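You operate a simulated robot arm through the tools that you are given. There is no shell and no other tool. Be economical: measure what you need, move in short steps, check, and stop when the job is done.

The job below is to be done with a simulated robot arm. You get a single attempt, and the scene is never put back.

TASK
Wash the soap off the funnel and the cup in the bucket.
Fine: tip the cup out; put both back.
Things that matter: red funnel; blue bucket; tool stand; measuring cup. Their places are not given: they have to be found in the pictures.

Only the result counts: the job must be done as asked and must still hold three seconds after the hand-in. Knocking over, shifting, dropping, spilling or breaking anything else fails it.

THE ROBOT
A 6-joint arm with a two-finger parallel gripper, fixed in place. Base frame: the origin is at the foot of the arm, x ahead of it, y to its left, z up; the work surface is at about z = 70.6. Lengths are in cm, angles in degrees, forces in N, time in s.
With the tool pointing down near the work surface it reaches from about 24 to 72 cm from the base axis. Its first joint turns from -66.0 to 66.0 degrees. Payload 2.45 kg.
Tool frame: the origin (TCP) lies between the finger pads and is the grasp point; the fingertips stand 2.4 cm ahead of it; z points along the fingers, y is the line along which they close. Largest opening 6.8 cm; finger width 1.7, thickness 1; the body of the gripper, 4 by 7 cm, starts 4.1 cm behind the TCP.
Orientation is that of the tool frame in the base frame, as a unit quaternion [x, y, z, w]. With the fingers straight down and closing along the base's y, the tool's x points along the base's -x, its y along +y and its z along -z.

THE INTERFACE
- The arm moves only by the tool drive_tool. Its argument "rows" is text: rows parted by semicolons, each of 7 numbers parted by spaces: the shift along the tool's x, y, z in units of 250 mm (1.0 is 250 mm), then the turn, a rotation vector about the tool's x, y, z in units of 120 degrees (1.0 is 120 degrees), then the gripper command, from -1 (shut) to 1 (fully open), values between in proportion. In form: x y z ax ay az fingers; .... A call has 1 to 8 rows; each row is the pose to reach, as a shift and turn from the pose commanded when the call began, along the tool's axes at that moment. A call with a number of a shift or a turn outside -1 to 1 is refused whole. A row lasts 0.2 s, in which the tool goes at most 5 cm and 8.6 degrees; a call with a longer step from one row to the next is refused whole, and so is a gripper value outside its range. Where a pose cannot be reached the arm comes as near as it can. A force on the tool above 60 N (or 10 N above the force at the start of the call, whichever is more), or a blocked arm, ends the call early, and 0.2 s more pass. Each finger travels about 10.8 cm/s and halts on what it meets, pressing with about 32 N; the grip force reading is that of the motor and also rises with nothing between the fingers. The clock runs only during rows and for 0.2 s after the last one: add rows that repeat a pose to give the fingers time. It gives the time, the measured TCP pose, the force on the tool (base axes), the opening and the grip force at its end, in the units of the frame above (readings bear some noise), and new pictures: "show" is both (left out), scene, wrist or none.
- Cameras (640 x 400 px; columns grow to the right, rows downward): "scene" is fixed at [17.71, 42.48, 146.5]; the picture's right is [-0.64, -0.76, 0.00], its down [-0.43, 0.36, -0.83] and it looks along [0.64, -0.54, -0.56] (base axes); focal length 214 px, centre (320, 200). "wrist" rides on the gripper at [-3.2, 0, -3.9] in the tool frame; the picture's right is [0.00, -1.00, 0.00], its down [0.97, 0.00, -0.24] and it looks along [0.24, 0.00, 0.97] (tool axes); focal length 218 px, centre (320, 200).
- pixel_to_xyz(camera, pixels): for up to 12 pixels [column, row] of the newest picture of that camera ("zoom" is the newest enlarged one), the place [x, y, z] in the base frame of the surface seen there, good to about 0.3 cm. The clock stands still meanwhile.
- inspect(camera, box): a new picture of the part [left, top, right, bottom] of that camera's present view, enlarged. The clock stands still meanwhile.
- close_job(): hands the job in; it is judged then, once.

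Go step by step. Measure first, check grasps and placings, and put right what went wrong. The budget is 80 turns and 120 pictures, counting those below and the enlarged ones. Unless the task says otherwise, let go and move clear before handing in, and close with one line.

The tools are called after "Emit:" as a command line: name --argument value ..., lists and objects as JSON in quotes. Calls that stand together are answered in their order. drive_tool: Moves the arm, as the interface text tells. Its arguments: {"type":"object","properties":{"rows":{"type":"string"},"show":{"type":"string","enum":["both","scene","wrist","none"]}},"required":["rows"]} The other tools are called the same way: pixel_to_xyz (camera, pixels) gives the place of the surface under pixels of a picture; inspect (camera, box) takes an enlarged picture of a part of a camera's view; close_job () hands the job in.

At the start:

```text
time_s: 0.0
ee_pos: [40.78, 15.01, 141.08]
orientation: [0.0, 1.0, 0.002, 0.001]
force: [0.5, -0.6, 1.0]
finger_gap: 6.82
finger_force: 0.1
```

scene: 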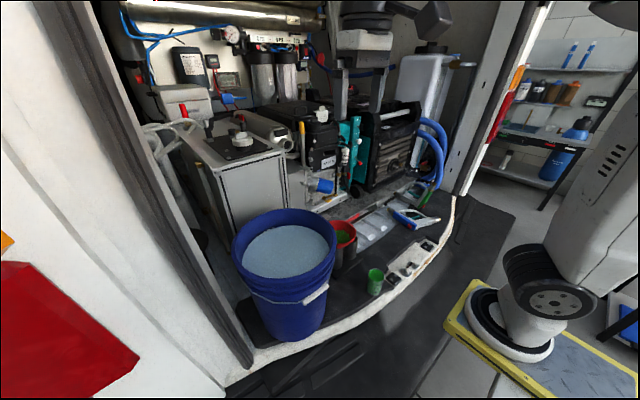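
wrist: 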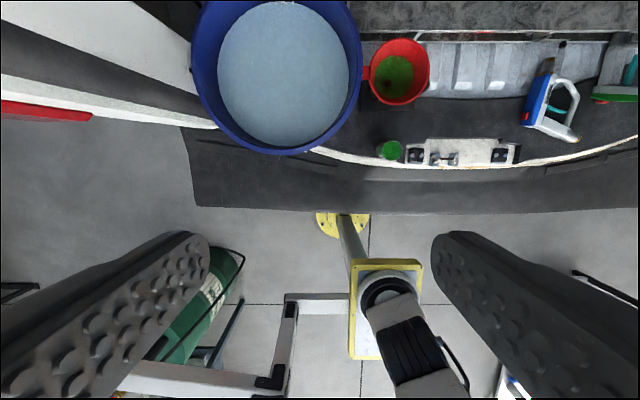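

The pictures show a blue bucket of water (scene 285,265), a red object with green soap (343,245) and a small green cup (375,282). I'll enlarge and measure.

Emit:
inspect --camera "scene" --box '[220, 180, 460, 330]'

Emit:
inspect --camera "wrist" --box '[340, 20, 540, 180]'

Emit:
pixel_to_xyz --camera "wrist" --pixels '[[400, 75], [400, 40], [428, 75], [375, 75], [400, 103], [390, 150], [380, 150], [400, 150], [285, 70], [195, 60], [360, 60], [285, 152]]'

```text
2.67 times, centred on (340, 255) of scene
```

zoom: 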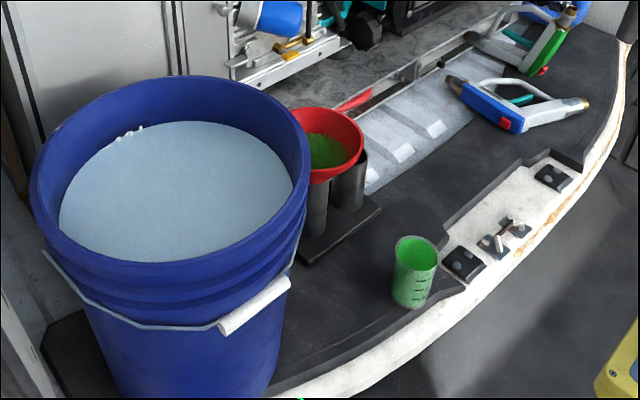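

```text
2.50 times, centred on (440, 100) of wrist
```

zoom: 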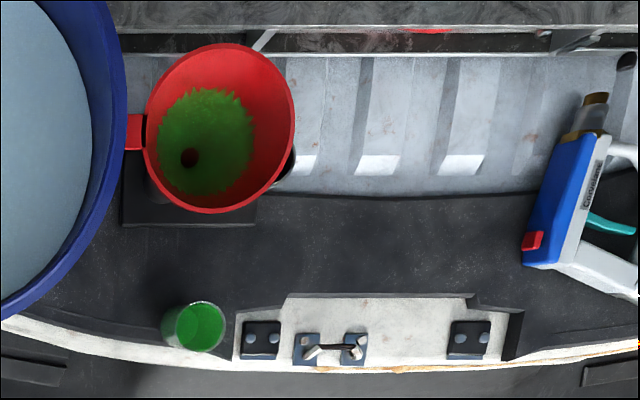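

```text
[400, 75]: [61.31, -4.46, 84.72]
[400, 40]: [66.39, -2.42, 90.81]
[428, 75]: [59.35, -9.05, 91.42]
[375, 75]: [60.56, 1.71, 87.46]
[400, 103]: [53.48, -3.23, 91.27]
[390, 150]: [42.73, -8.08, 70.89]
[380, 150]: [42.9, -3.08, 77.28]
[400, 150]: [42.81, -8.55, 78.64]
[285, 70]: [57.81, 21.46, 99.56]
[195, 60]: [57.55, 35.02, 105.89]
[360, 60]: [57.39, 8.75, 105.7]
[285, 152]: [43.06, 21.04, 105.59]
```

The funnel rim is at about z 91, centred near (60,-3), and the cup stands near (42.8,-5.8). I'll measure the tab, the stand and the cup more finely.

Emit:
inspect --camera "wrist" --box '[355, 30, 435, 80]'

Emit:
pixel_to_xyz --camera "wrist" --pixels '[[364, 73], [368, 68], [368, 73], [368, 78], [366, 73], [371, 73], [390, 110], [430, 30], [381, 148], [391, 141], [402, 150], [392, 158]]'

Emit:
inspect --camera "scene" --box '[320, 205, 400, 305]'

```text
8.00 times, centred on (395, 55) of wrist
```

zoom: 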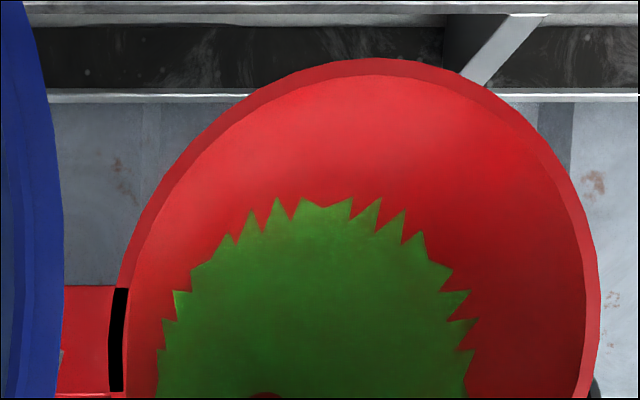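

```text
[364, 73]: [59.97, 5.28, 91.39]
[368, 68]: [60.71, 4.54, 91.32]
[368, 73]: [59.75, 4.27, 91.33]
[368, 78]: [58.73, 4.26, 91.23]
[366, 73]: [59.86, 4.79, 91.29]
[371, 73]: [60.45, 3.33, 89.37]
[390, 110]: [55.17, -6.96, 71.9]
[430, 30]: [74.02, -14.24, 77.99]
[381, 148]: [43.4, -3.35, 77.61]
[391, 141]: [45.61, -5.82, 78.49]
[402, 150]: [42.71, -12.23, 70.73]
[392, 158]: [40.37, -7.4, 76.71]
```

```text
4.00 times, centred on (360, 255) of scene
```

zoom: 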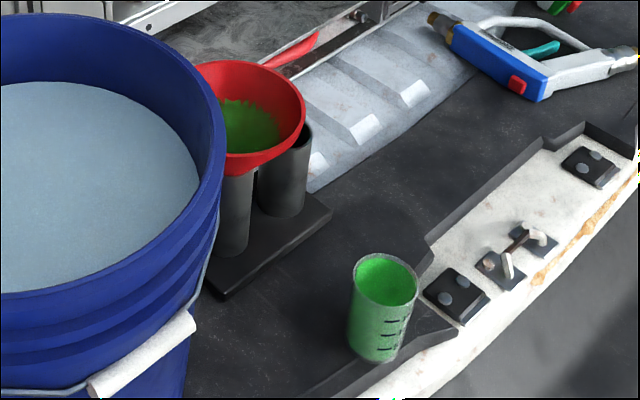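

The tab at (60, 3.5–5.3, 91.3) is partly hidden by the bucket rim. I'll move above it to see it directly.

Emit:
drive_tool --rows "-0.085 -0.06 0.115 0 0 0 1; -0.17 -0.12 0.23 0 0 0 1; -0.255 -0.18 0.345 0 0 0 1; -0.34 -0.24 0.46 0 0 0 1; -0.425 -0.3 0.575 0 0 0 1; -0.51 -0.36 0.69 0 0 0 1; -0.595 -0.42 0.805 0 0 0 1; -0.68 -0.48 0.9 0 0 0 1"

```text
time_s: 1.8
ee_pos: [58.01, 2.86, 118.46]
orientation: [0.001, 1.0, 0.001, 0.001]
force: [-0.6, 0.1, -0.6]
finger_gap: 6.79
finger_force: 0.0
```

scene: 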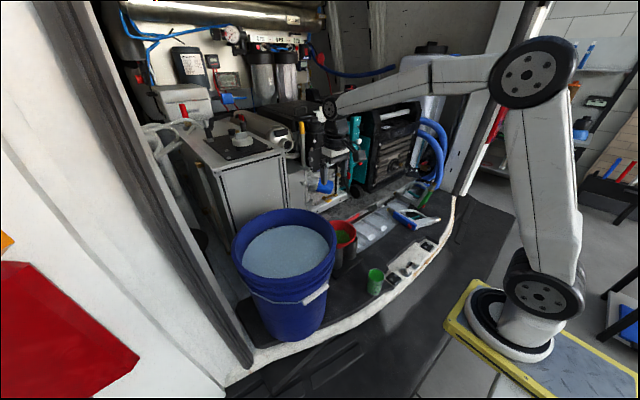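
wrist: 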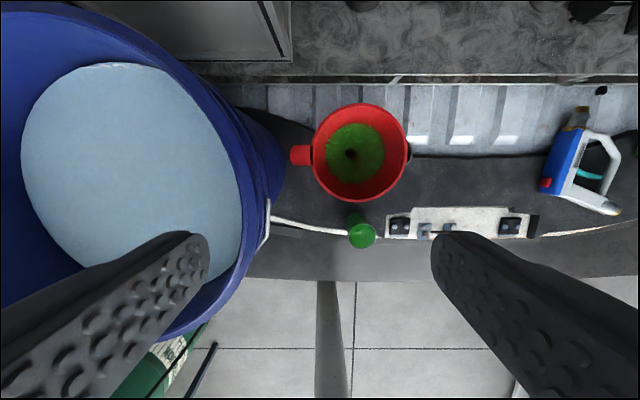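

Emit:
inspect --camera "wrist" --box '[280, 90, 440, 250]'

Emit:
pixel_to_xyz --camera "wrist" --pixels '[[292, 155], [300, 147], [300, 155], [300, 163], [309, 155], [360, 106], [408, 150], [360, 200], [314, 155], [350, 153], [225, 150], [270, 160]]'

```text
2.50 times, centred on (360, 170) of wrist
```

zoom: 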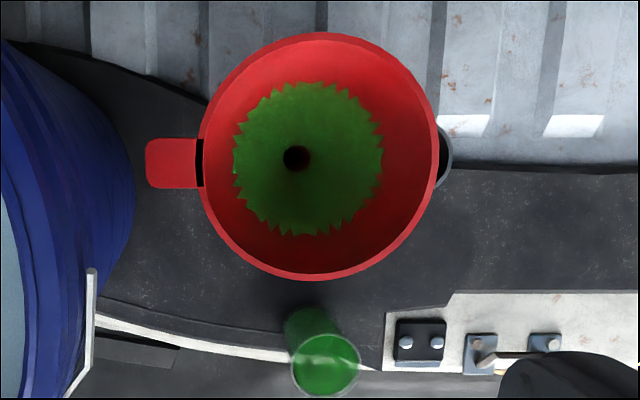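

```text
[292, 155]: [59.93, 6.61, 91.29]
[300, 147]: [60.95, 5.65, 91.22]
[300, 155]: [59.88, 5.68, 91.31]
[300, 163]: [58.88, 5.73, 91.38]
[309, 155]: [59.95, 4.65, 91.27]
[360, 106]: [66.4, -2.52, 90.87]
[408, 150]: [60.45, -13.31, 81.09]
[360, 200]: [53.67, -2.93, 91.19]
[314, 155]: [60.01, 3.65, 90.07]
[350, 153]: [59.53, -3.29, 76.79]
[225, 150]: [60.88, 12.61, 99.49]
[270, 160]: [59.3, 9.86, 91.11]
```

The tab is clear: x 58.7–61.1, y 4–6.8, z 91.3, with the bucket beside it on +y. I'll yaw the tool 90° so the fingers close along x and the camera sits on the -y side.

Emit:
drive_tool --rows "0 0 0 0 0 0.07 1;0 0 0 0 0 0.14 1;0 0 0 0 0 0.21 1;0 0 0 0 0 0.28 1;0 0 0 0 0 0.35 1;0 0 0 0 0 0.42 1;0 0 0 0 0 0.49 1;0 0 0 0 0 0.56 1" --show "none"

Emit:
drive_tool --rows "0 0 0 0 0 0.065 1;0 0 0 0 0 0.13 1;0 0 0 0 0 0.19 1;0 0 0 0 0 0.19 1" --show "none"

Emit:
drive_tool --rows "0 0 0 0 0.06 0 1;0 0 0 0 0.12 0 1;0 0 0 0 0.1667 0 1;0 0 0 0 0.1667 0 1"

```text
time_s: 3.6
ee_pos: [58.14, 2.99, 118.57]
orientation: [0.555, 0.832, 0.001, 0.001]
force: [0.0, -1.1, 0.1]
finger_gap: 6.79
finger_force: 0.0
```

```text
time_s: 4.6
ee_pos: [58.04, 2.9, 118.68]
orientation: [0.709, 0.706, 0.001, -0.001]
force: [-0.3, 1.0, -0.9]
finger_gap: 6.81
finger_force: 0.0
```

```text
time_s: 5.6
ee_pos: [58.02, 2.95, 118.72]
orientation: [0.696, 0.696, 0.124, -0.123]
force: [0.1, -0.3, -0.5]
finger_gap: 6.81
finger_force: 0.0
```

scene: 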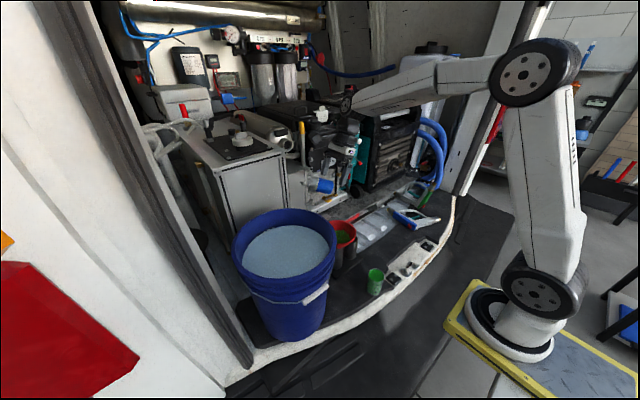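
wrist: 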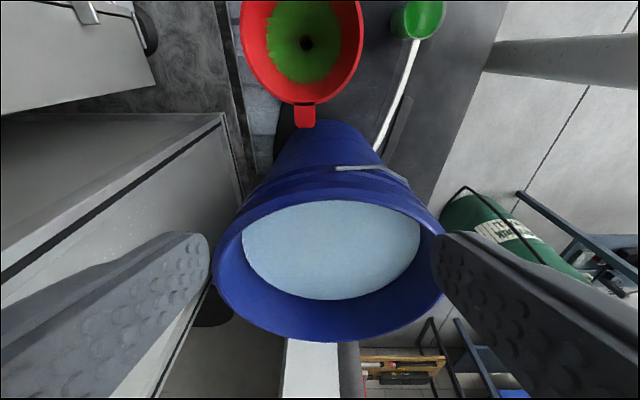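

The tilt is set, with the tool z leaning 20° toward +y. I'll move over the tab and descend to just above it.

Emit:
drive_tool --rows "0.088 0.076 0.032 0 0 0 1; 0.0285 0.076 0.195 0 0 0 1; -0.031 0.076 0.358 0 0 0 1; -0.0905 0.076 0.522 0 0 0 1; -0.15 0.076 0.685 0 0 0 1; -0.2095 0.076 0.848 0 0 0 1; -0.2095 0.076 0.848 0 0 0 1"

```text
time_s: 7.2
ee_pos: [59.85, 5.58, 96.61]
orientation: [0.696, 0.696, 0.124, -0.123]
force: [0.3, -0.1, 0.2]
finger_gap: 6.79
finger_force: 0.1
```

scene: 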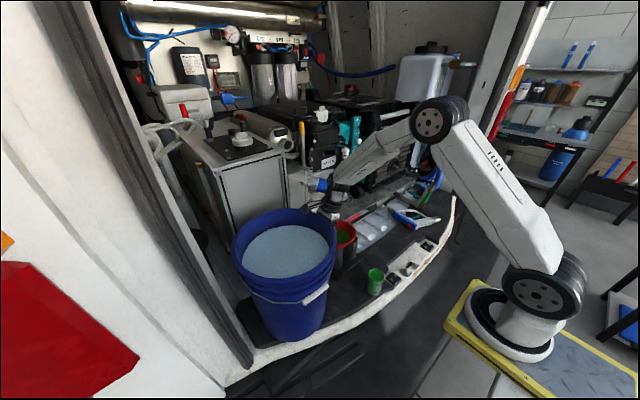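
wrist: 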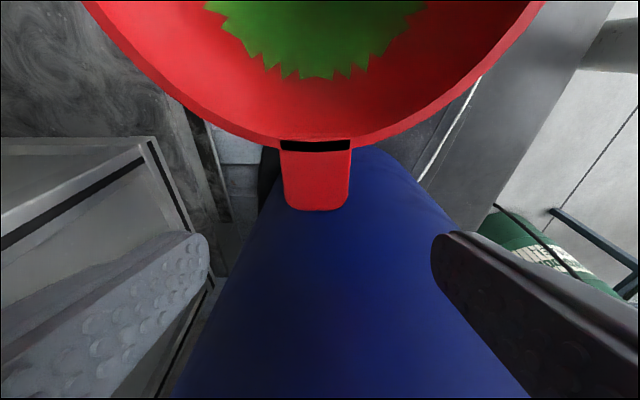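

The tab is centred between the fingers (283–350, 155–210). I'll check where it is and descend the remainder.

Emit:
pixel_to_xyz --camera "wrist" --pixels '[[316, 207], [316, 180], [286, 180], [347, 180], [316, 157]]'

```text
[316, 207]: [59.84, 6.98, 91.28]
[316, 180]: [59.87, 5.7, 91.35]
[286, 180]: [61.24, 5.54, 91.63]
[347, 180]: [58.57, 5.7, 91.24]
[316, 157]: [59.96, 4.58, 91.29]
```

Centred well. I'll descend to z≈91 and close.

Emit:
drive_tool --rows "-0.0365 0.002 0.106 0 0 0 1; -0.073 0.002 0.212 0 0 0 1; -0.073 0.002 0.212 0 0 0 1; -0.073 0.002 0.212 0 0 0 -1; -0.073 0.002 0.212 0 0 0 -1;-0.073 0.002 0.212 0 0 0 -1"

```text
time_s: 7.7
ee_pos: [60.38, 5.88, 95.2]
orientation: [0.689, 0.703, 0.134, -0.118]
force: [-11.6, 5.8, 11.4]
finger_gap: 6.81
finger_force: 0.0
stopped in row 2: the force on the tool passed its limit (the readings are from after the stop); the commanded pose is now the measured one
```

scene: 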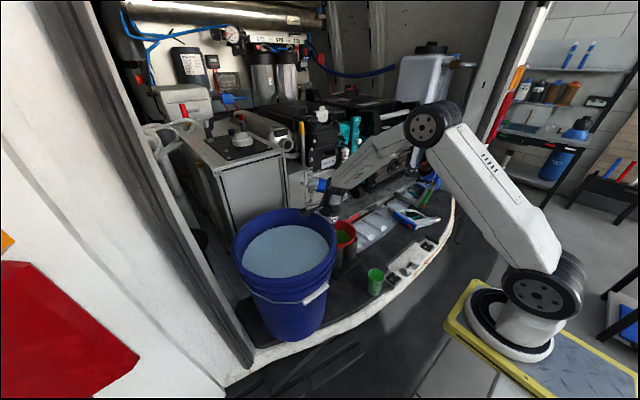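
wrist: 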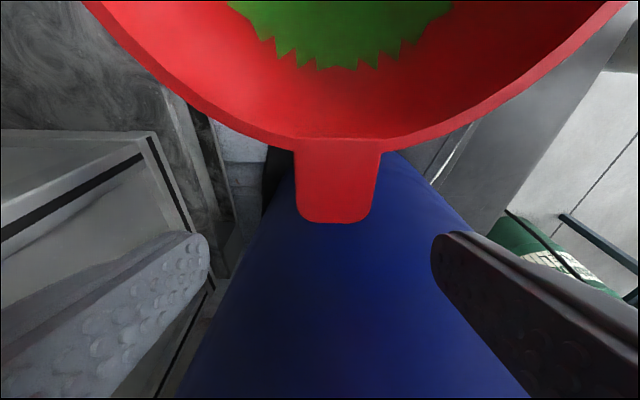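

A contact stopped the descent at z 95.2: the force points -x, +y, +z, so something is touching from the +x side. I'll enlarge the scene to find it.

Emit:
inspect --camera "scene" --box '[280, 140, 400, 260]'

Emit:
pixel_to_xyz --camera "wrist" --pixels '[[336, 215], [336, 180], [200, 260], [150, 290], [450, 260], [145, 135], [60, 165], [320, 132], [190, 110], [120, 70], [230, 230], [420, 80]]'

```text
3.33 times, centred on (340, 200) of scene
```

zoom: 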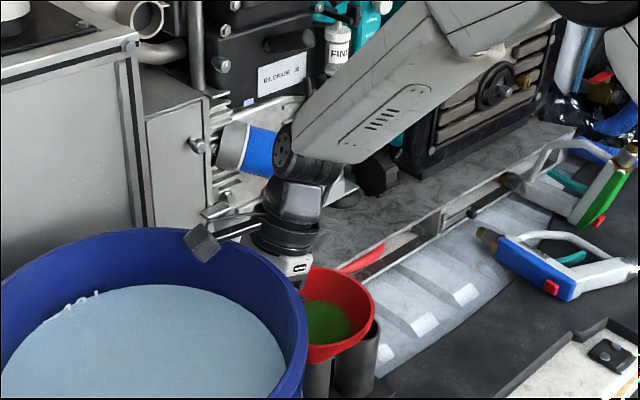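

```text
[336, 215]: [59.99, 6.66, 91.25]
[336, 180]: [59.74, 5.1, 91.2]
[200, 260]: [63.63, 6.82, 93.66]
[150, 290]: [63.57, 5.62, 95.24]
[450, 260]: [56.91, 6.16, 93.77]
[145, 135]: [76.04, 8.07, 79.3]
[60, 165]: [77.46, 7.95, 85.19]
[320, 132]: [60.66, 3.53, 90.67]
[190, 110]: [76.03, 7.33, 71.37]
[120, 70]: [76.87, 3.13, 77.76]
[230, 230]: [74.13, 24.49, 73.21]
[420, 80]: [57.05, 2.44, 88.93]
```

A dark box on a rod (zoom 205,240) sticks out from the gripper over the bucket rim, and that is likely what touched. I'll measure it.

Emit:
pixel_to_xyz --camera "zoom" --pixels '[[203, 240], [203, 255], [190, 240], [218, 240], [240, 225], [262, 215], [225, 275], [280, 240], [295, 265], [250, 165], [300, 200], [100, 245]]'

Emit:
inspect --camera "scene" --box '[300, 180, 350, 230]'

```text
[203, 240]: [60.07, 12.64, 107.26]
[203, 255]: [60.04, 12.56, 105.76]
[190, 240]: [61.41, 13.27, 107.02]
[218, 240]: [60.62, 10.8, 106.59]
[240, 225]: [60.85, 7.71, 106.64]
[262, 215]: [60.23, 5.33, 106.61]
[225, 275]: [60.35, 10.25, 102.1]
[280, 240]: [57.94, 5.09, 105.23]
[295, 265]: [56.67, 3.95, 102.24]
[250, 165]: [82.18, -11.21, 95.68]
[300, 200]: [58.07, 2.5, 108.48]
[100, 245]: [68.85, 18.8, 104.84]
```

```text
8.00 times, centred on (325, 205) of scene
```

zoom: 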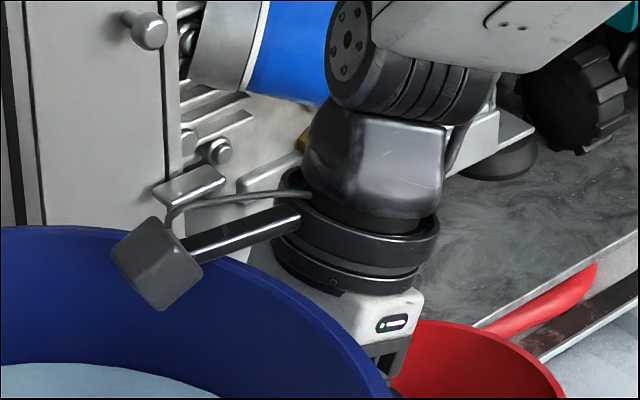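

The rod and box (at tool ≈ +10 x, -9 z) touched the bucket rim. I'll back straight up and yaw 180° so they point away from the bucket.

Emit:
drive_tool --rows "0.055 0 -0.15 0 0 0 1;0.11 0 -0.3 0 0 0 1;0.165 0 -0.45 0 0 0 1;0.22 0 -0.6 0 0 0 1;0.274 0 -0.752 0 0 0 1;0.274 0 -0.752 0 0 0 1" --show "none"

Emit:
drive_tool --rows "0 0 0 0 0 -0.0625 1;0 0 0 0 0 -0.125 1;0 0 0 0 0 -0.1875 1;0 0 0 0 0 -0.25 1;0 0 0 0 0 -0.3125 1;0 0 0 0 0 -0.375 1;0 0 0 0 0 -0.4375 1;0 0 0 0 0 -0.5 1" --show "none"

Emit:
drive_tool --rows "0 0 0 0 0 -0.0625 1;0 0 0 0 0 -0.125 1;0 0 0 0 0 -0.1875 1;0 0 0 0 0 -0.25 1;0 0 0 0 0 -0.3125 1;0 0 0 0 0 -0.375 1;0 0 0 0 0 -0.4375 1;0 0 0 0 0 -0.5 1" --show "none"

Emit:
drive_tool --rows "0 0 0 0 0 -0.0625 1;0 0 0 0 0 -0.125 1;0 0 0 0 0 -0.1875 1;0 0 0 0 0 -0.25 1;0 0 0 0 0 -0.3125 1;0 0 0 0 0 -0.375 1;0 0 0 0 0 -0.4375 1;0 0 0 0 0 -0.5 1"

```text
time_s: 9.1
ee_pos: [59.97, 5.62, 115.07]
orientation: [0.691, 0.7, 0.134, -0.118]
force: [-0.4, 0.1, -0.8]
finger_gap: 6.79
finger_force: 0.0
```

```text
time_s: 10.8
ee_pos: [60.0, 5.54, 115.13]
orientation: [0.247, 0.953, 0.175, -0.034]
force: [0.4, 1.2, -0.3]
finger_gap: 6.79
finger_force: 0.0
```

```text
time_s: 12.7
ee_pos: [59.86, 5.59, 115.14]
orientation: [-0.262, 0.948, 0.169, 0.058]
force: [0.2, -0.9, 0.0]
finger_gap: 6.79
finger_force: 0.1
```

```text
time_s: 14.4
ee_pos: [59.85, 5.56, 115.16]
orientation: [0.701, -0.69, -0.118, -0.134]
force: [-0.2, -0.2, 0.9]
finger_gap: 6.82
finger_force: 0.0
```

scene: 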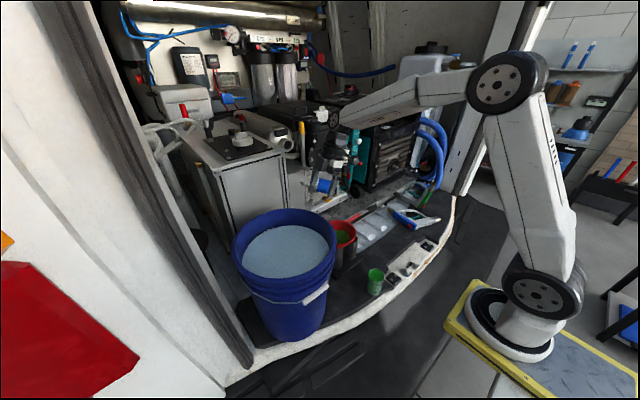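
wrist: 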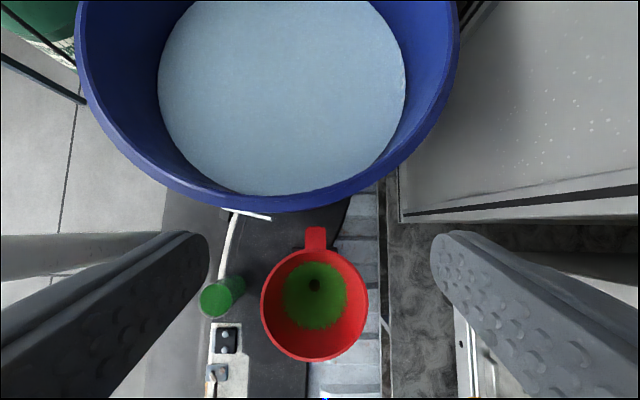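

Bucket and funnel look unmoved. I'll trim the tilt to 15° and descend above the tab, then look.

Emit:
drive_tool --rows "0 0 0 0 0.042 0.01 1;0 0 0 0 0.042 0.01 1" --show "none"

Emit:
drive_tool --rows "0.0472 0 0.176 0 0 0 1;0.0943 0 0.3515 0 0 0 1;0.1415 0 0.527 0 0 0 1;0.1886 0 0.703 0 0 0 1;0.1886 0 0.703 0 0 0 1"

Emit:
inspect --camera "scene" --box '[280, 140, 400, 260]'

```text
time_s: 15.1
ee_pos: [59.95, 5.6, 115.15]
orientation: [-0.698, 0.703, 0.088, 0.101]
force: [-0.1, -0.8, -0.1]
finger_gap: 6.79
finger_force: 0.0
```

```text
time_s: 16.2
ee_pos: [60.46, 5.57, 96.94]
orientation: [-0.698, 0.703, 0.087, 0.103]
force: [-0.2, 0.3, 0.6]
finger_gap: 6.79
finger_force: 0.0
```

scene: 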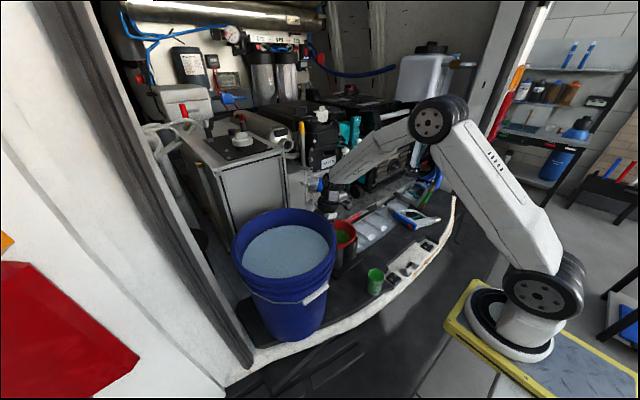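
wrist: 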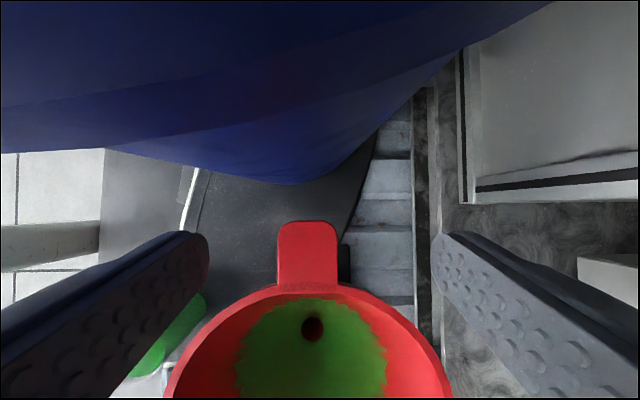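

```text
3.33 times, centred on (340, 200) of scene
```

zoom: 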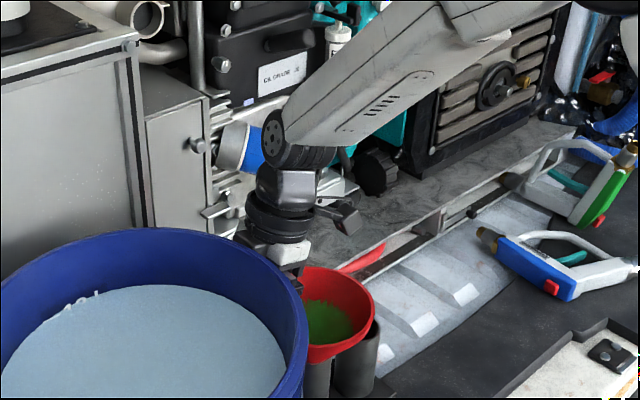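

The box is now clear of the bucket. The tab sits at (308,250); I'll descend the last 6 cm with a small x trim and close.

Emit:
drive_tool --rows "0 0.025 0.02 0 0 0 1;0.03 0.027 0.12 0 0 0 1;0.057 0.027 0.2285 0 0 0 1;0.057 0.027 0.2285 0 0 0 1;0.057 0.027 0.2285 0 0 0 -1;0.057 0.027 0.2285 0 0 0 -1;0.057 0.027 0.2285 0 0 0 -1"

```text
time_s: 17.9
ee_pos: [59.82, 5.86, 90.99]
orientation: [-0.698, 0.703, 0.089, 0.103]
force: [1.0, 0.7, 0.7]
finger_gap: 2.7
finger_force: 32.4
```

scene: 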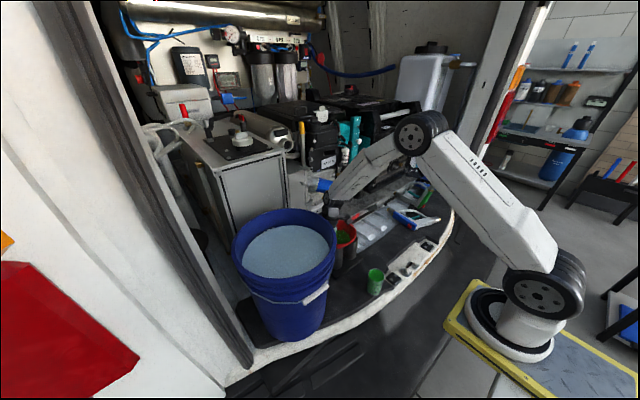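
wrist: 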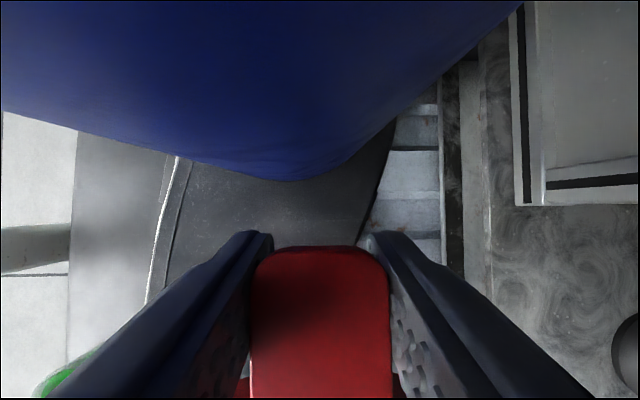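

The tab is gripped (gap 2.7, 32 N). I'll lift straight up 22 cm.

Emit:
drive_tool --rows "-0.0108 -0.0008 -0.0385 0 0 0 -1;-0.0323 -0.0023 -0.1155 0 0 0 -1;-0.0646 -0.0046 -0.231 0 0 0 -1;-0.1076 -0.0076 -0.385 0 0 0 -1;-0.1507 -0.0107 -0.539 0 0 0 -1;-0.194 -0.0137 -0.693 0 0 0 -1;-0.2367 -0.0167 -0.8474 0 0 0 -1;-0.2367 -0.0167 -0.8474 0 0 0 -1"

```text
time_s: 19.6
ee_pos: [59.92, 5.82, 112.99]
orientation: [-0.698, 0.703, 0.088, 0.102]
force: [-0.2, -0.2, -0.3]
finger_gap: 0.02
finger_force: 23.5
```

scene: 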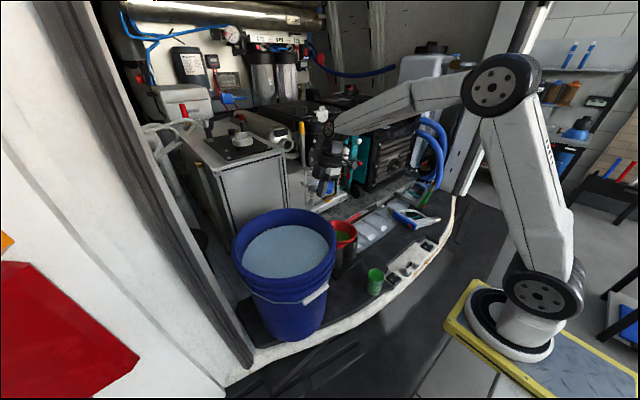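
wrist: 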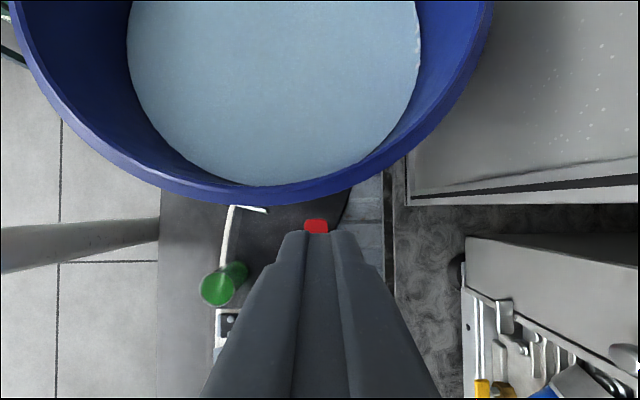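

The tab slipped out (gap 0.02). I'll open and check how the funnel sits now.

Emit:
drive_tool --rows "0 0 0 0 0 0 1;0 0 0 0 0 0 1;0 0 0 0 0 0 1"

Emit:
inspect --camera "scene" --box '[310, 195, 390, 275]'

Emit:
inspect --camera "wrist" --box '[240, 180, 400, 340]'

Emit:
pixel_to_xyz --camera "wrist" --pixels '[[316, 225], [309, 235], [324, 235], [316, 243], [316, 370], [290, 310], [268, 310], [372, 310]]'

```text
time_s: 20.4
ee_pos: [59.86, 5.95, 112.96]
orientation: [-0.698, 0.703, 0.089, 0.103]
force: [0.4, -0.7, 0.0]
finger_gap: 6.79
finger_force: 0.0
```

scene: 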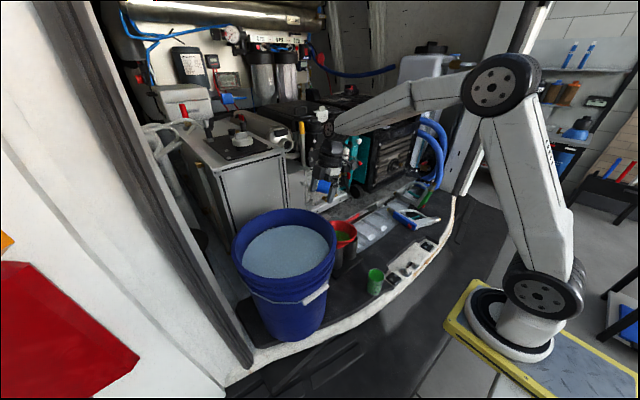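
wrist: 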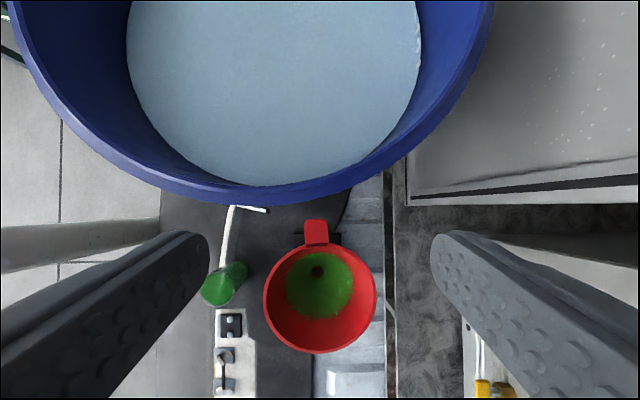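

```text
5.00 times, centred on (350, 235) of scene
```

zoom: 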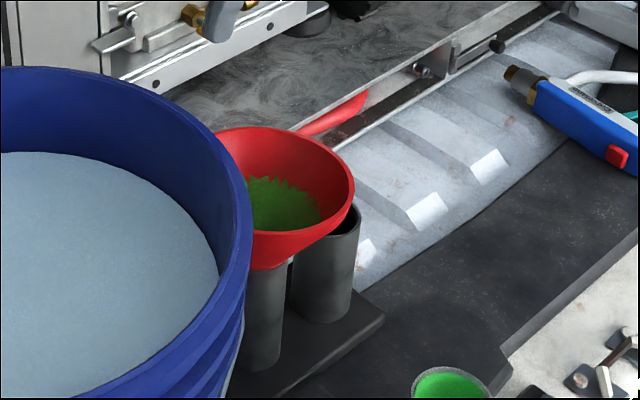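

```text
2.50 times, centred on (320, 260) of wrist
```

zoom: 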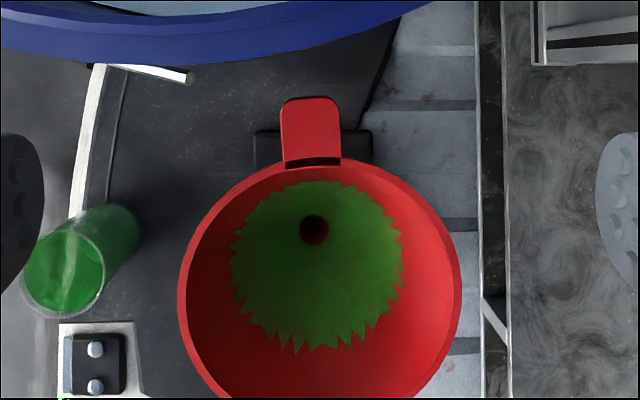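

```text
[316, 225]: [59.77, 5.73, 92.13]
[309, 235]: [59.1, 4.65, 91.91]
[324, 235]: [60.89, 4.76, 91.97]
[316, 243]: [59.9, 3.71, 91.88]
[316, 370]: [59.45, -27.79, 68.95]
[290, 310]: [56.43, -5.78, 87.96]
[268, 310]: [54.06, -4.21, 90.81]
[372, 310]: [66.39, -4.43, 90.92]
```

The funnel is seated but slightly tilted up at the tab. The tab's thin edges don't hold, so I'll consider pinching the cone wall at its -x side, and I'll measure the cone profile.

Emit:
pixel_to_xyz --camera "wrist" --pixels '[[266, 295], [270, 295], [275, 295], [282, 295], [290, 295], [300, 295], [310, 290], [317, 271], [264, 292], [320, 351], [320, 345], [376, 295]]'

Emit:
pixel_to_xyz --camera "scene" --pixels '[[342, 241], [345, 245], [350, 245], [336, 245], [330, 252], [346, 252], [333, 262], [349, 240], [354, 236], [375, 272], [372, 270], [376, 290]]'

```text
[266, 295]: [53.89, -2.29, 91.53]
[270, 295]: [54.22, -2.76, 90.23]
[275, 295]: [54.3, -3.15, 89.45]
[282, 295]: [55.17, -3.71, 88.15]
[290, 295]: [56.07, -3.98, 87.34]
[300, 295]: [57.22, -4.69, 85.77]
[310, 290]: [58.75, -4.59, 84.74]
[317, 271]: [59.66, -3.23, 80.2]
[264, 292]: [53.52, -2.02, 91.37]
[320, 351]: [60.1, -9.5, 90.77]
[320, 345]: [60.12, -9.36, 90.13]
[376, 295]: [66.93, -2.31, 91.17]
```

```text
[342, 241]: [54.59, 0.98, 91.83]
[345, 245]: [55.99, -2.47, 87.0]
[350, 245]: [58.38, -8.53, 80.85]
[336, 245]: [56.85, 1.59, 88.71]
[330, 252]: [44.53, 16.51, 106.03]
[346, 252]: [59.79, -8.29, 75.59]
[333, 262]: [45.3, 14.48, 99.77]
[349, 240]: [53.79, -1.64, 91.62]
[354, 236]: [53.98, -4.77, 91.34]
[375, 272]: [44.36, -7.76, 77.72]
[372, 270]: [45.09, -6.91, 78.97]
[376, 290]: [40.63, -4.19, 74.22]
```

The rim has a steep 2 cm lip (x 53.9→54.5 over z 91.5→89) at the -x side. I'll re-orient so the tool is upright, then lean it 22° so the fingers lie along that lip.

Emit:
drive_tool --rows "0 0 0 0 0.0625 0 -0.1;0 0 0 0 0.125 0 -0.1;0 0 0 0 0.125 0 -0.1" --show "none"

Emit:
drive_tool --rows "0 0 0 0.0577 0 0 -0.1;0 0 0 0.115 0 0 -0.1;0 0 0 0.173 0 0 -0.1;0 0 0 0.173 0 0 -0.1"

```text
time_s: 21.2
ee_pos: [59.8, 5.99, 112.95]
orientation: [-0.703, 0.711, -0.004, 0.009]
force: [0.4, -0.4, 0.3]
finger_gap: 3.04
finger_force: 0.1
```

```text
time_s: 22.2
ee_pos: [59.78, 5.93, 113.04]
orientation: [-0.69, 0.699, -0.132, 0.137]
force: [0.4, 0.3, 0.7]
finger_gap: 3.04
finger_force: 0.0
```

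scene: 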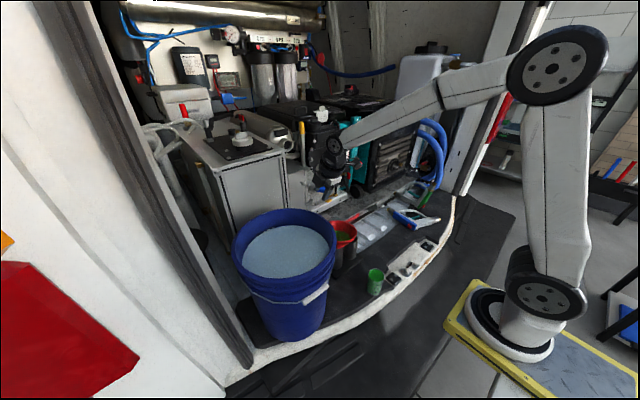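
wrist: 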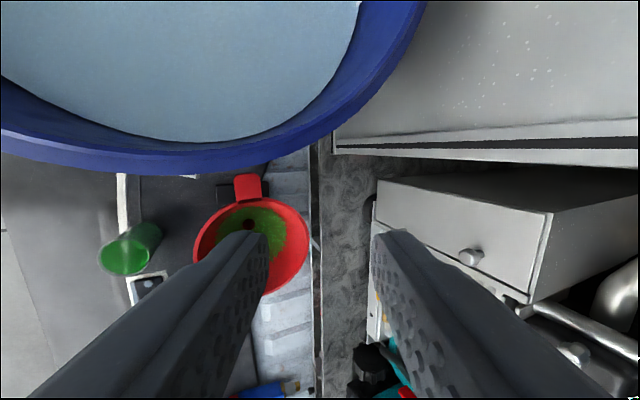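

The orientation is a 22° lean toward the robot. I'll move to 6 cm short of the lip along the tool axis.

Emit:
drive_tool --rows "0.1177 0.0977 -0.0403 0 0 0 -0.1;0.2353 0.1953 -0.0807 0 0 0 -0.1;0.353 0.293 -0.121 0 0 0 -0.1;0.3545 0.3535 0.0295 0 0 0 -0.1;0.356 0.414 0.18 0 0 0 -0.1;0.3575 0.4745 0.3305 0 0 0 -0.1;0.359 0.535 0.481 0 0 0 -0.1;0.359 0.535 0.481 0 0 0 -0.1"

Emit:
inspect --camera "scene" --box '[300, 170, 400, 270]'

```text
time_s: 24.1
ee_pos: [51.72, -3.01, 96.69]
orientation: [-0.69, 0.699, -0.132, 0.135]
force: [0.1, 0.2, -0.8]
finger_gap: 3.09
finger_force: 0.1
```

scene: 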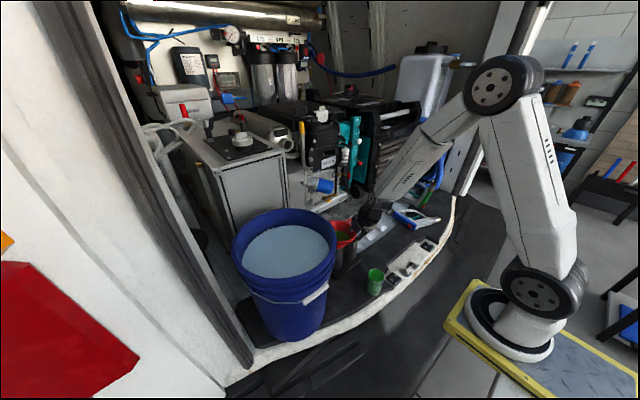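
wrist: 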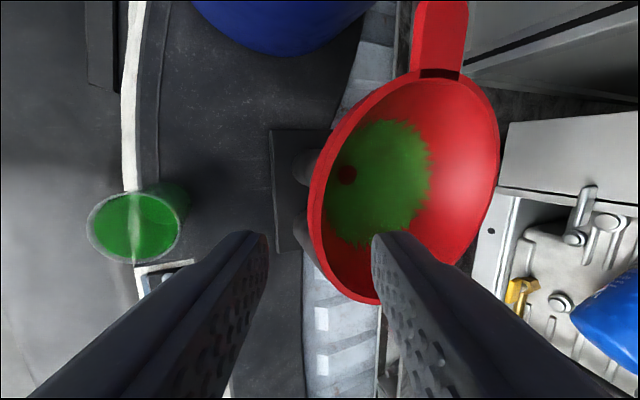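

```text
4.00 times, centred on (350, 220) of scene
```

zoom: 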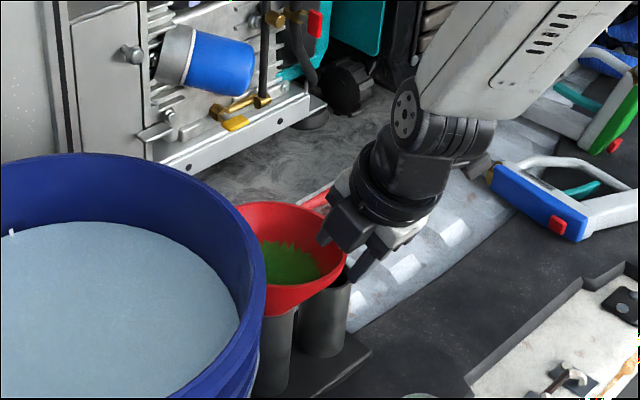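

The rim edge (≈310, 160–260) lies midway between the fingertips. I'll advance 6 cm along the tool axis and look before closing.

Emit:
drive_tool --rows "-0.003 0 0.1 0 0 0 -0.1;-0.006 0 0.2 0 0 0 -0.1;-0.007 0 0.238 0 0 0 -0.1;-0.007 0 0.238 0 0 0 -0.1"

Emit:
inspect --camera "scene" --box '[310, 190, 390, 270]'

```text
time_s: 25.1
ee_pos: [54.31, -2.68, 91.69]
orientation: [-0.689, 0.701, -0.13, 0.128]
force: [0.0, -0.3, -0.7]
finger_gap: 3.05
finger_force: 0.1
out of reach, approached as far as the arm can: row 2, 3, 4
```

scene: 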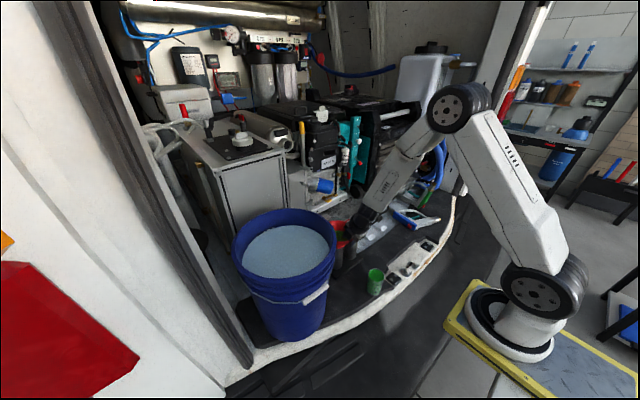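
wrist: 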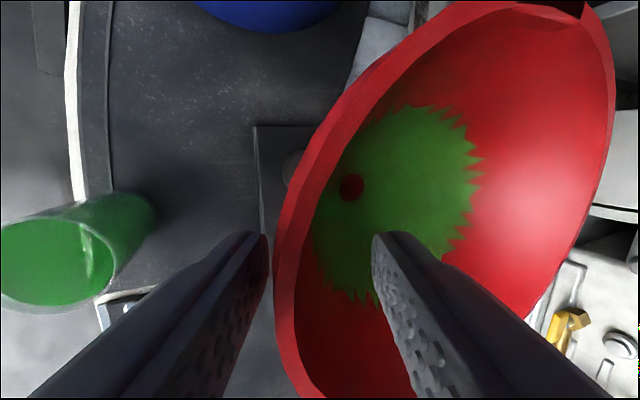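

```text
5.00 times, centred on (350, 230) of scene
```

zoom: 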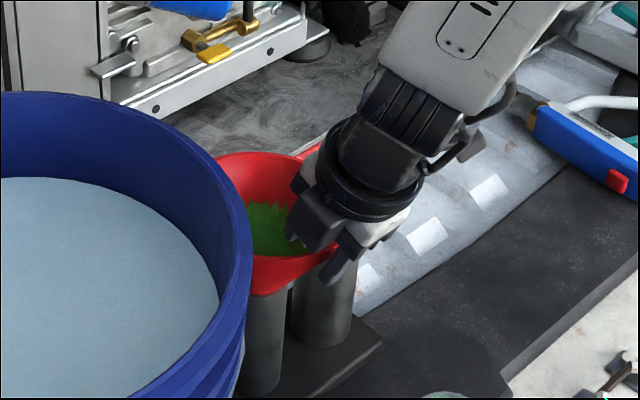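

The fingers straddle the lip, with the outer one a bit closer. I'll trim slightly outward and close.

Emit:
drive_tool --rows "0 0.016 0 0 0 0 -0.1;0 0.016 0 0 0 0 -0.5;0 0.016 0 0 0 0 -1;0 0.016 0 0 0 0 -1;0 0.016 0 0 0 0 -1"

```text
time_s: 26.2
ee_pos: [54.2, -2.84, 91.95]
orientation: [-0.69, 0.701, -0.131, 0.128]
force: [0.3, 3.4, 6.3]
finger_gap: 0.54
finger_force: 28.7
out of reach, approached as far as the arm can: row 1, 2
```

scene: 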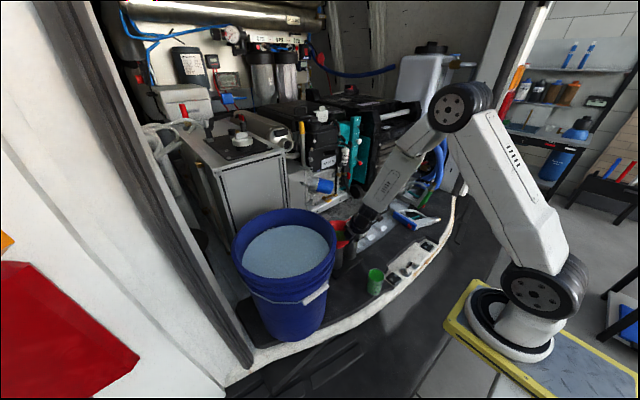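
wrist: 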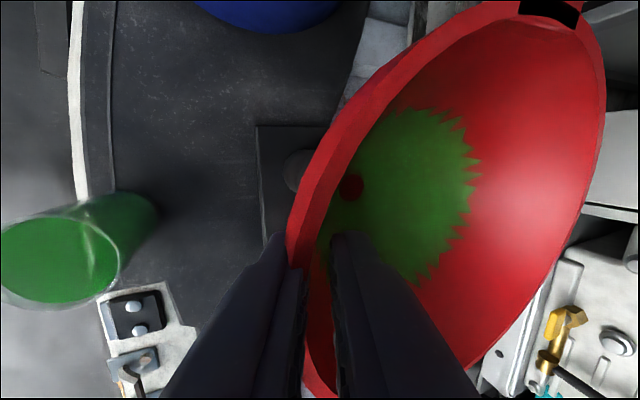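

The lip is pinched (gap 0.54). I'll lift gently 8 cm and check the hold.

Emit:
drive_tool --rows "0 -0.0072 -0.0187 0 0 0 -1;0 -0.0144 -0.0374 0 0 0 -1;0 -0.0288 -0.0748 0 0 0 -1;0 -0.0432 -0.1122 0 0 0 -1;0 -0.0576 -0.1496 0 0 0 -1;0 -0.0864 -0.2244 0 0 0 -1;0 -0.1152 -0.2992 0 0 0 -1"

Emit:
inspect --camera "scene" --box '[310, 180, 400, 270]'

```text
time_s: 27.9
ee_pos: [53.55, -2.53, 99.32]
orientation: [-0.689, 0.699, -0.131, 0.136]
force: [3.7, -2.0, -2.8]
finger_gap: 0.51
finger_force: 28.3
out of reach, approached as far as the arm can: row 1, 2, 4
```

scene: 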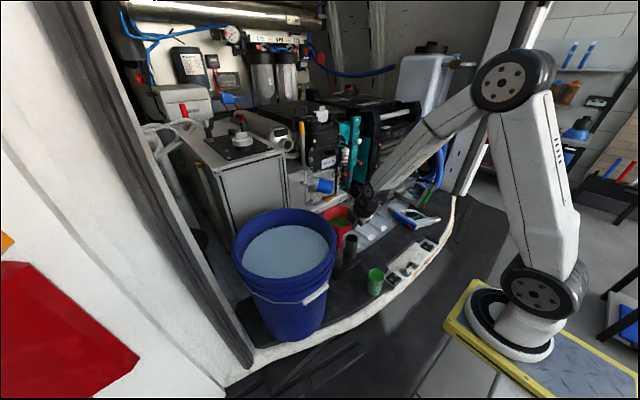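
wrist: 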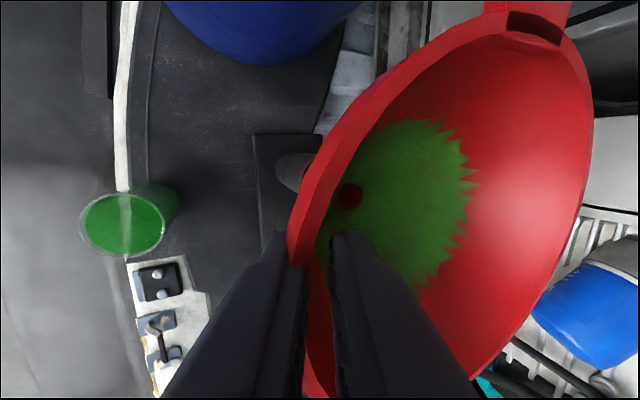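

```text
4.44 times, centred on (355, 225) of scene
```

zoom: 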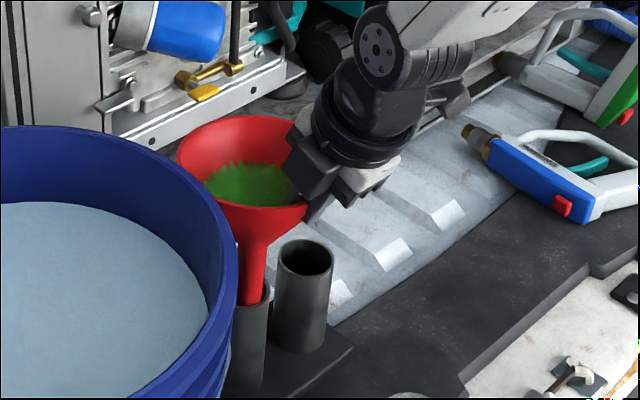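

The hold is firm and the spout is still sliding inside its tube. I'll keep lifting.

Emit:
drive_tool --rows "0.005 -0.053 -0.067 0 0 0 -1;0.005 -0.078 -0.141 0 0 0 -1;0.005 -0.137 -0.29 0 0 0 -1;0.003 -0.196 -0.438 0 0 0 -1;0.002 -0.255 -0.587 0 0 0 -1;0 -0.315 -0.735 0 0 0 -1;0 -0.374 -0.884 0 0 0 -1;0 -0.374 -0.884 0 0 0 -1"

Emit:
inspect --camera "scene" --box '[220, 120, 400, 320]'

```text
time_s: 29.6
ee_pos: [54.0, -2.75, 123.27]
orientation: [-0.69, 0.699, -0.132, 0.136]
force: [0.4, 0.7, -0.9]
finger_gap: 0.32
finger_force: 26.7
```

scene: 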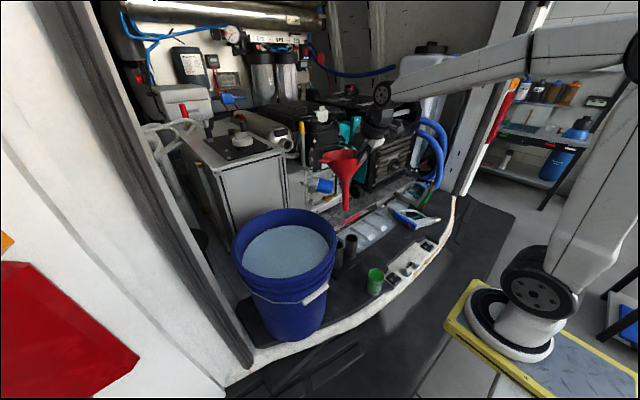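
wrist: 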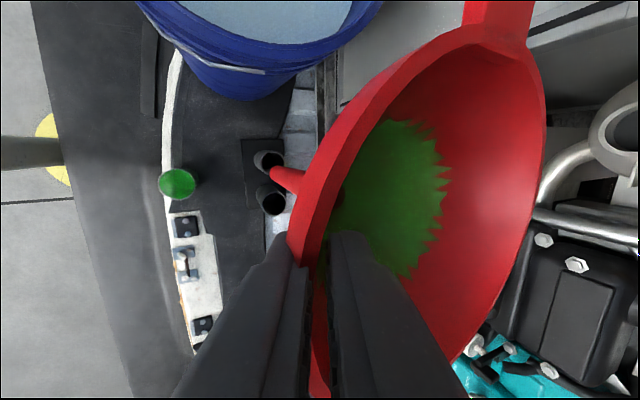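

```text
2.00 times, centred on (310, 220) of scene
```

zoom: 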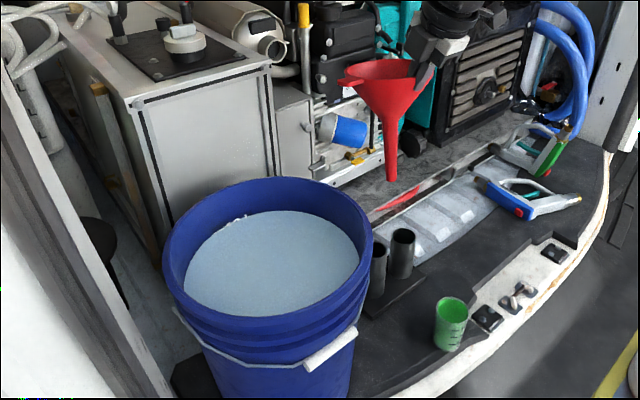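

The funnel is free and hanging upright. I'll measure the spout tip, the rim and the tube openings for the return.

Emit:
pixel_to_xyz --camera "zoom" --pixels '[[391, 180], [390, 150], [345, 82], [390, 62], [398, 120], [379, 245], [403, 236]]'

Emit:
pixel_to_xyz --camera "wrist" --pixels '[[268, 158], [257, 160], [282, 160], [275, 176], [300, 225], [273, 202], [400, 60]]'

```text
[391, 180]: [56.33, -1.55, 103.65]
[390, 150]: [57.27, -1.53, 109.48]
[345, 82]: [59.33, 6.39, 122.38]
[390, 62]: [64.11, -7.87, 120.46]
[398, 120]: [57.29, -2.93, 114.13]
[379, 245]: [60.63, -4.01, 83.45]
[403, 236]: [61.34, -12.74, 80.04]
```

```text
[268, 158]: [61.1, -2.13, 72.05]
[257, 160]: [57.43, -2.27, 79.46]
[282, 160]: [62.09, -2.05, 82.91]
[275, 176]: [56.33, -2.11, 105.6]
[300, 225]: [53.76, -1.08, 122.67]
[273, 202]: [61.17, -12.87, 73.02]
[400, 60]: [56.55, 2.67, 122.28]
```

The spout tip is 18 cm below the rim, so I'll raise it to about z 109 and carry it over the bucket.

Emit:
drive_tool --rows "0 -0.039 -0.097 0 0 0 -1;0 -0.077 -0.193 0 0 0 -1;-0.13 -0.08 -0.19 0 0 0 -1;-0.265 -0.088 -0.187 0 0 0 -1;-0.4 -0.094 -0.184 0 0 0 -1;-0.56 -0.1 -0.181 0 0 0 -1;-0.72 -0.105 -0.178 0 0 0 -1" --show "none"

Emit:
drive_tool --rows "-0.15 0 0 0 0 0 -1;-0.3 0 0 0 0 0 -1;-0.3 0 0 0 0 0 -1"

Emit:
inspect --camera "scene" --box '[200, 100, 400, 300]'

```text
time_s: 31.2
ee_pos: [54.8, 15.23, 128.43]
orientation: [-0.689, 0.7, -0.132, 0.136]
force: [0.1, 0.3, -1.2]
finger_gap: 0.34
finger_force: 26.9
```

```text
time_s: 32.0
ee_pos: [54.96, 22.84, 128.54]
orientation: [-0.69, 0.698, -0.132, 0.137]
force: [0.4, -0.3, -0.2]
finger_gap: 0.31
finger_force: 27.6
```

scene: 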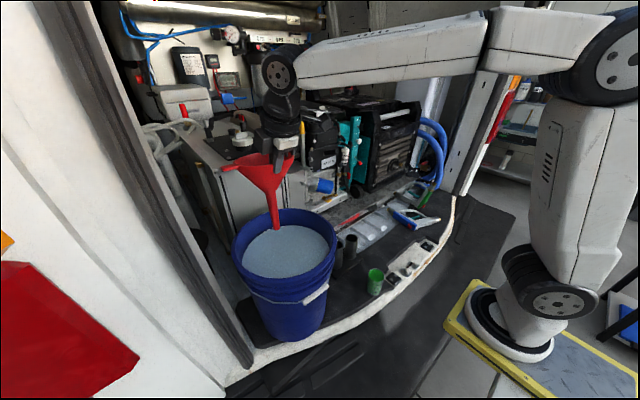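
wrist: 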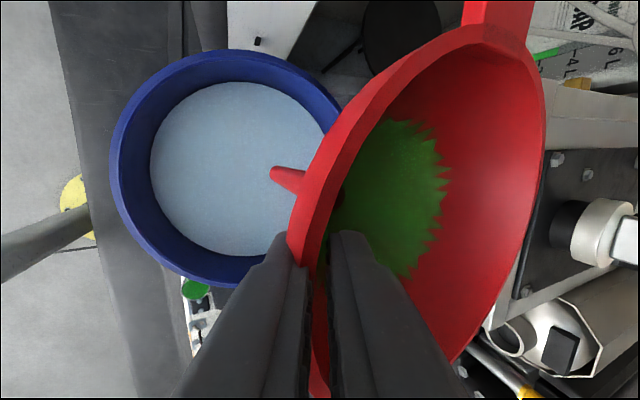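

```text
2.00 times, centred on (300, 200) of scene
```

zoom: 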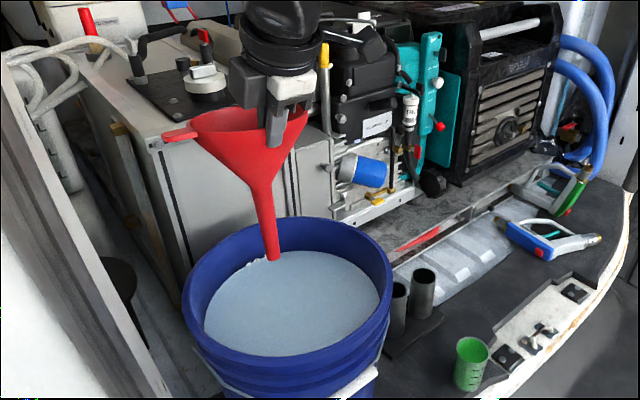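

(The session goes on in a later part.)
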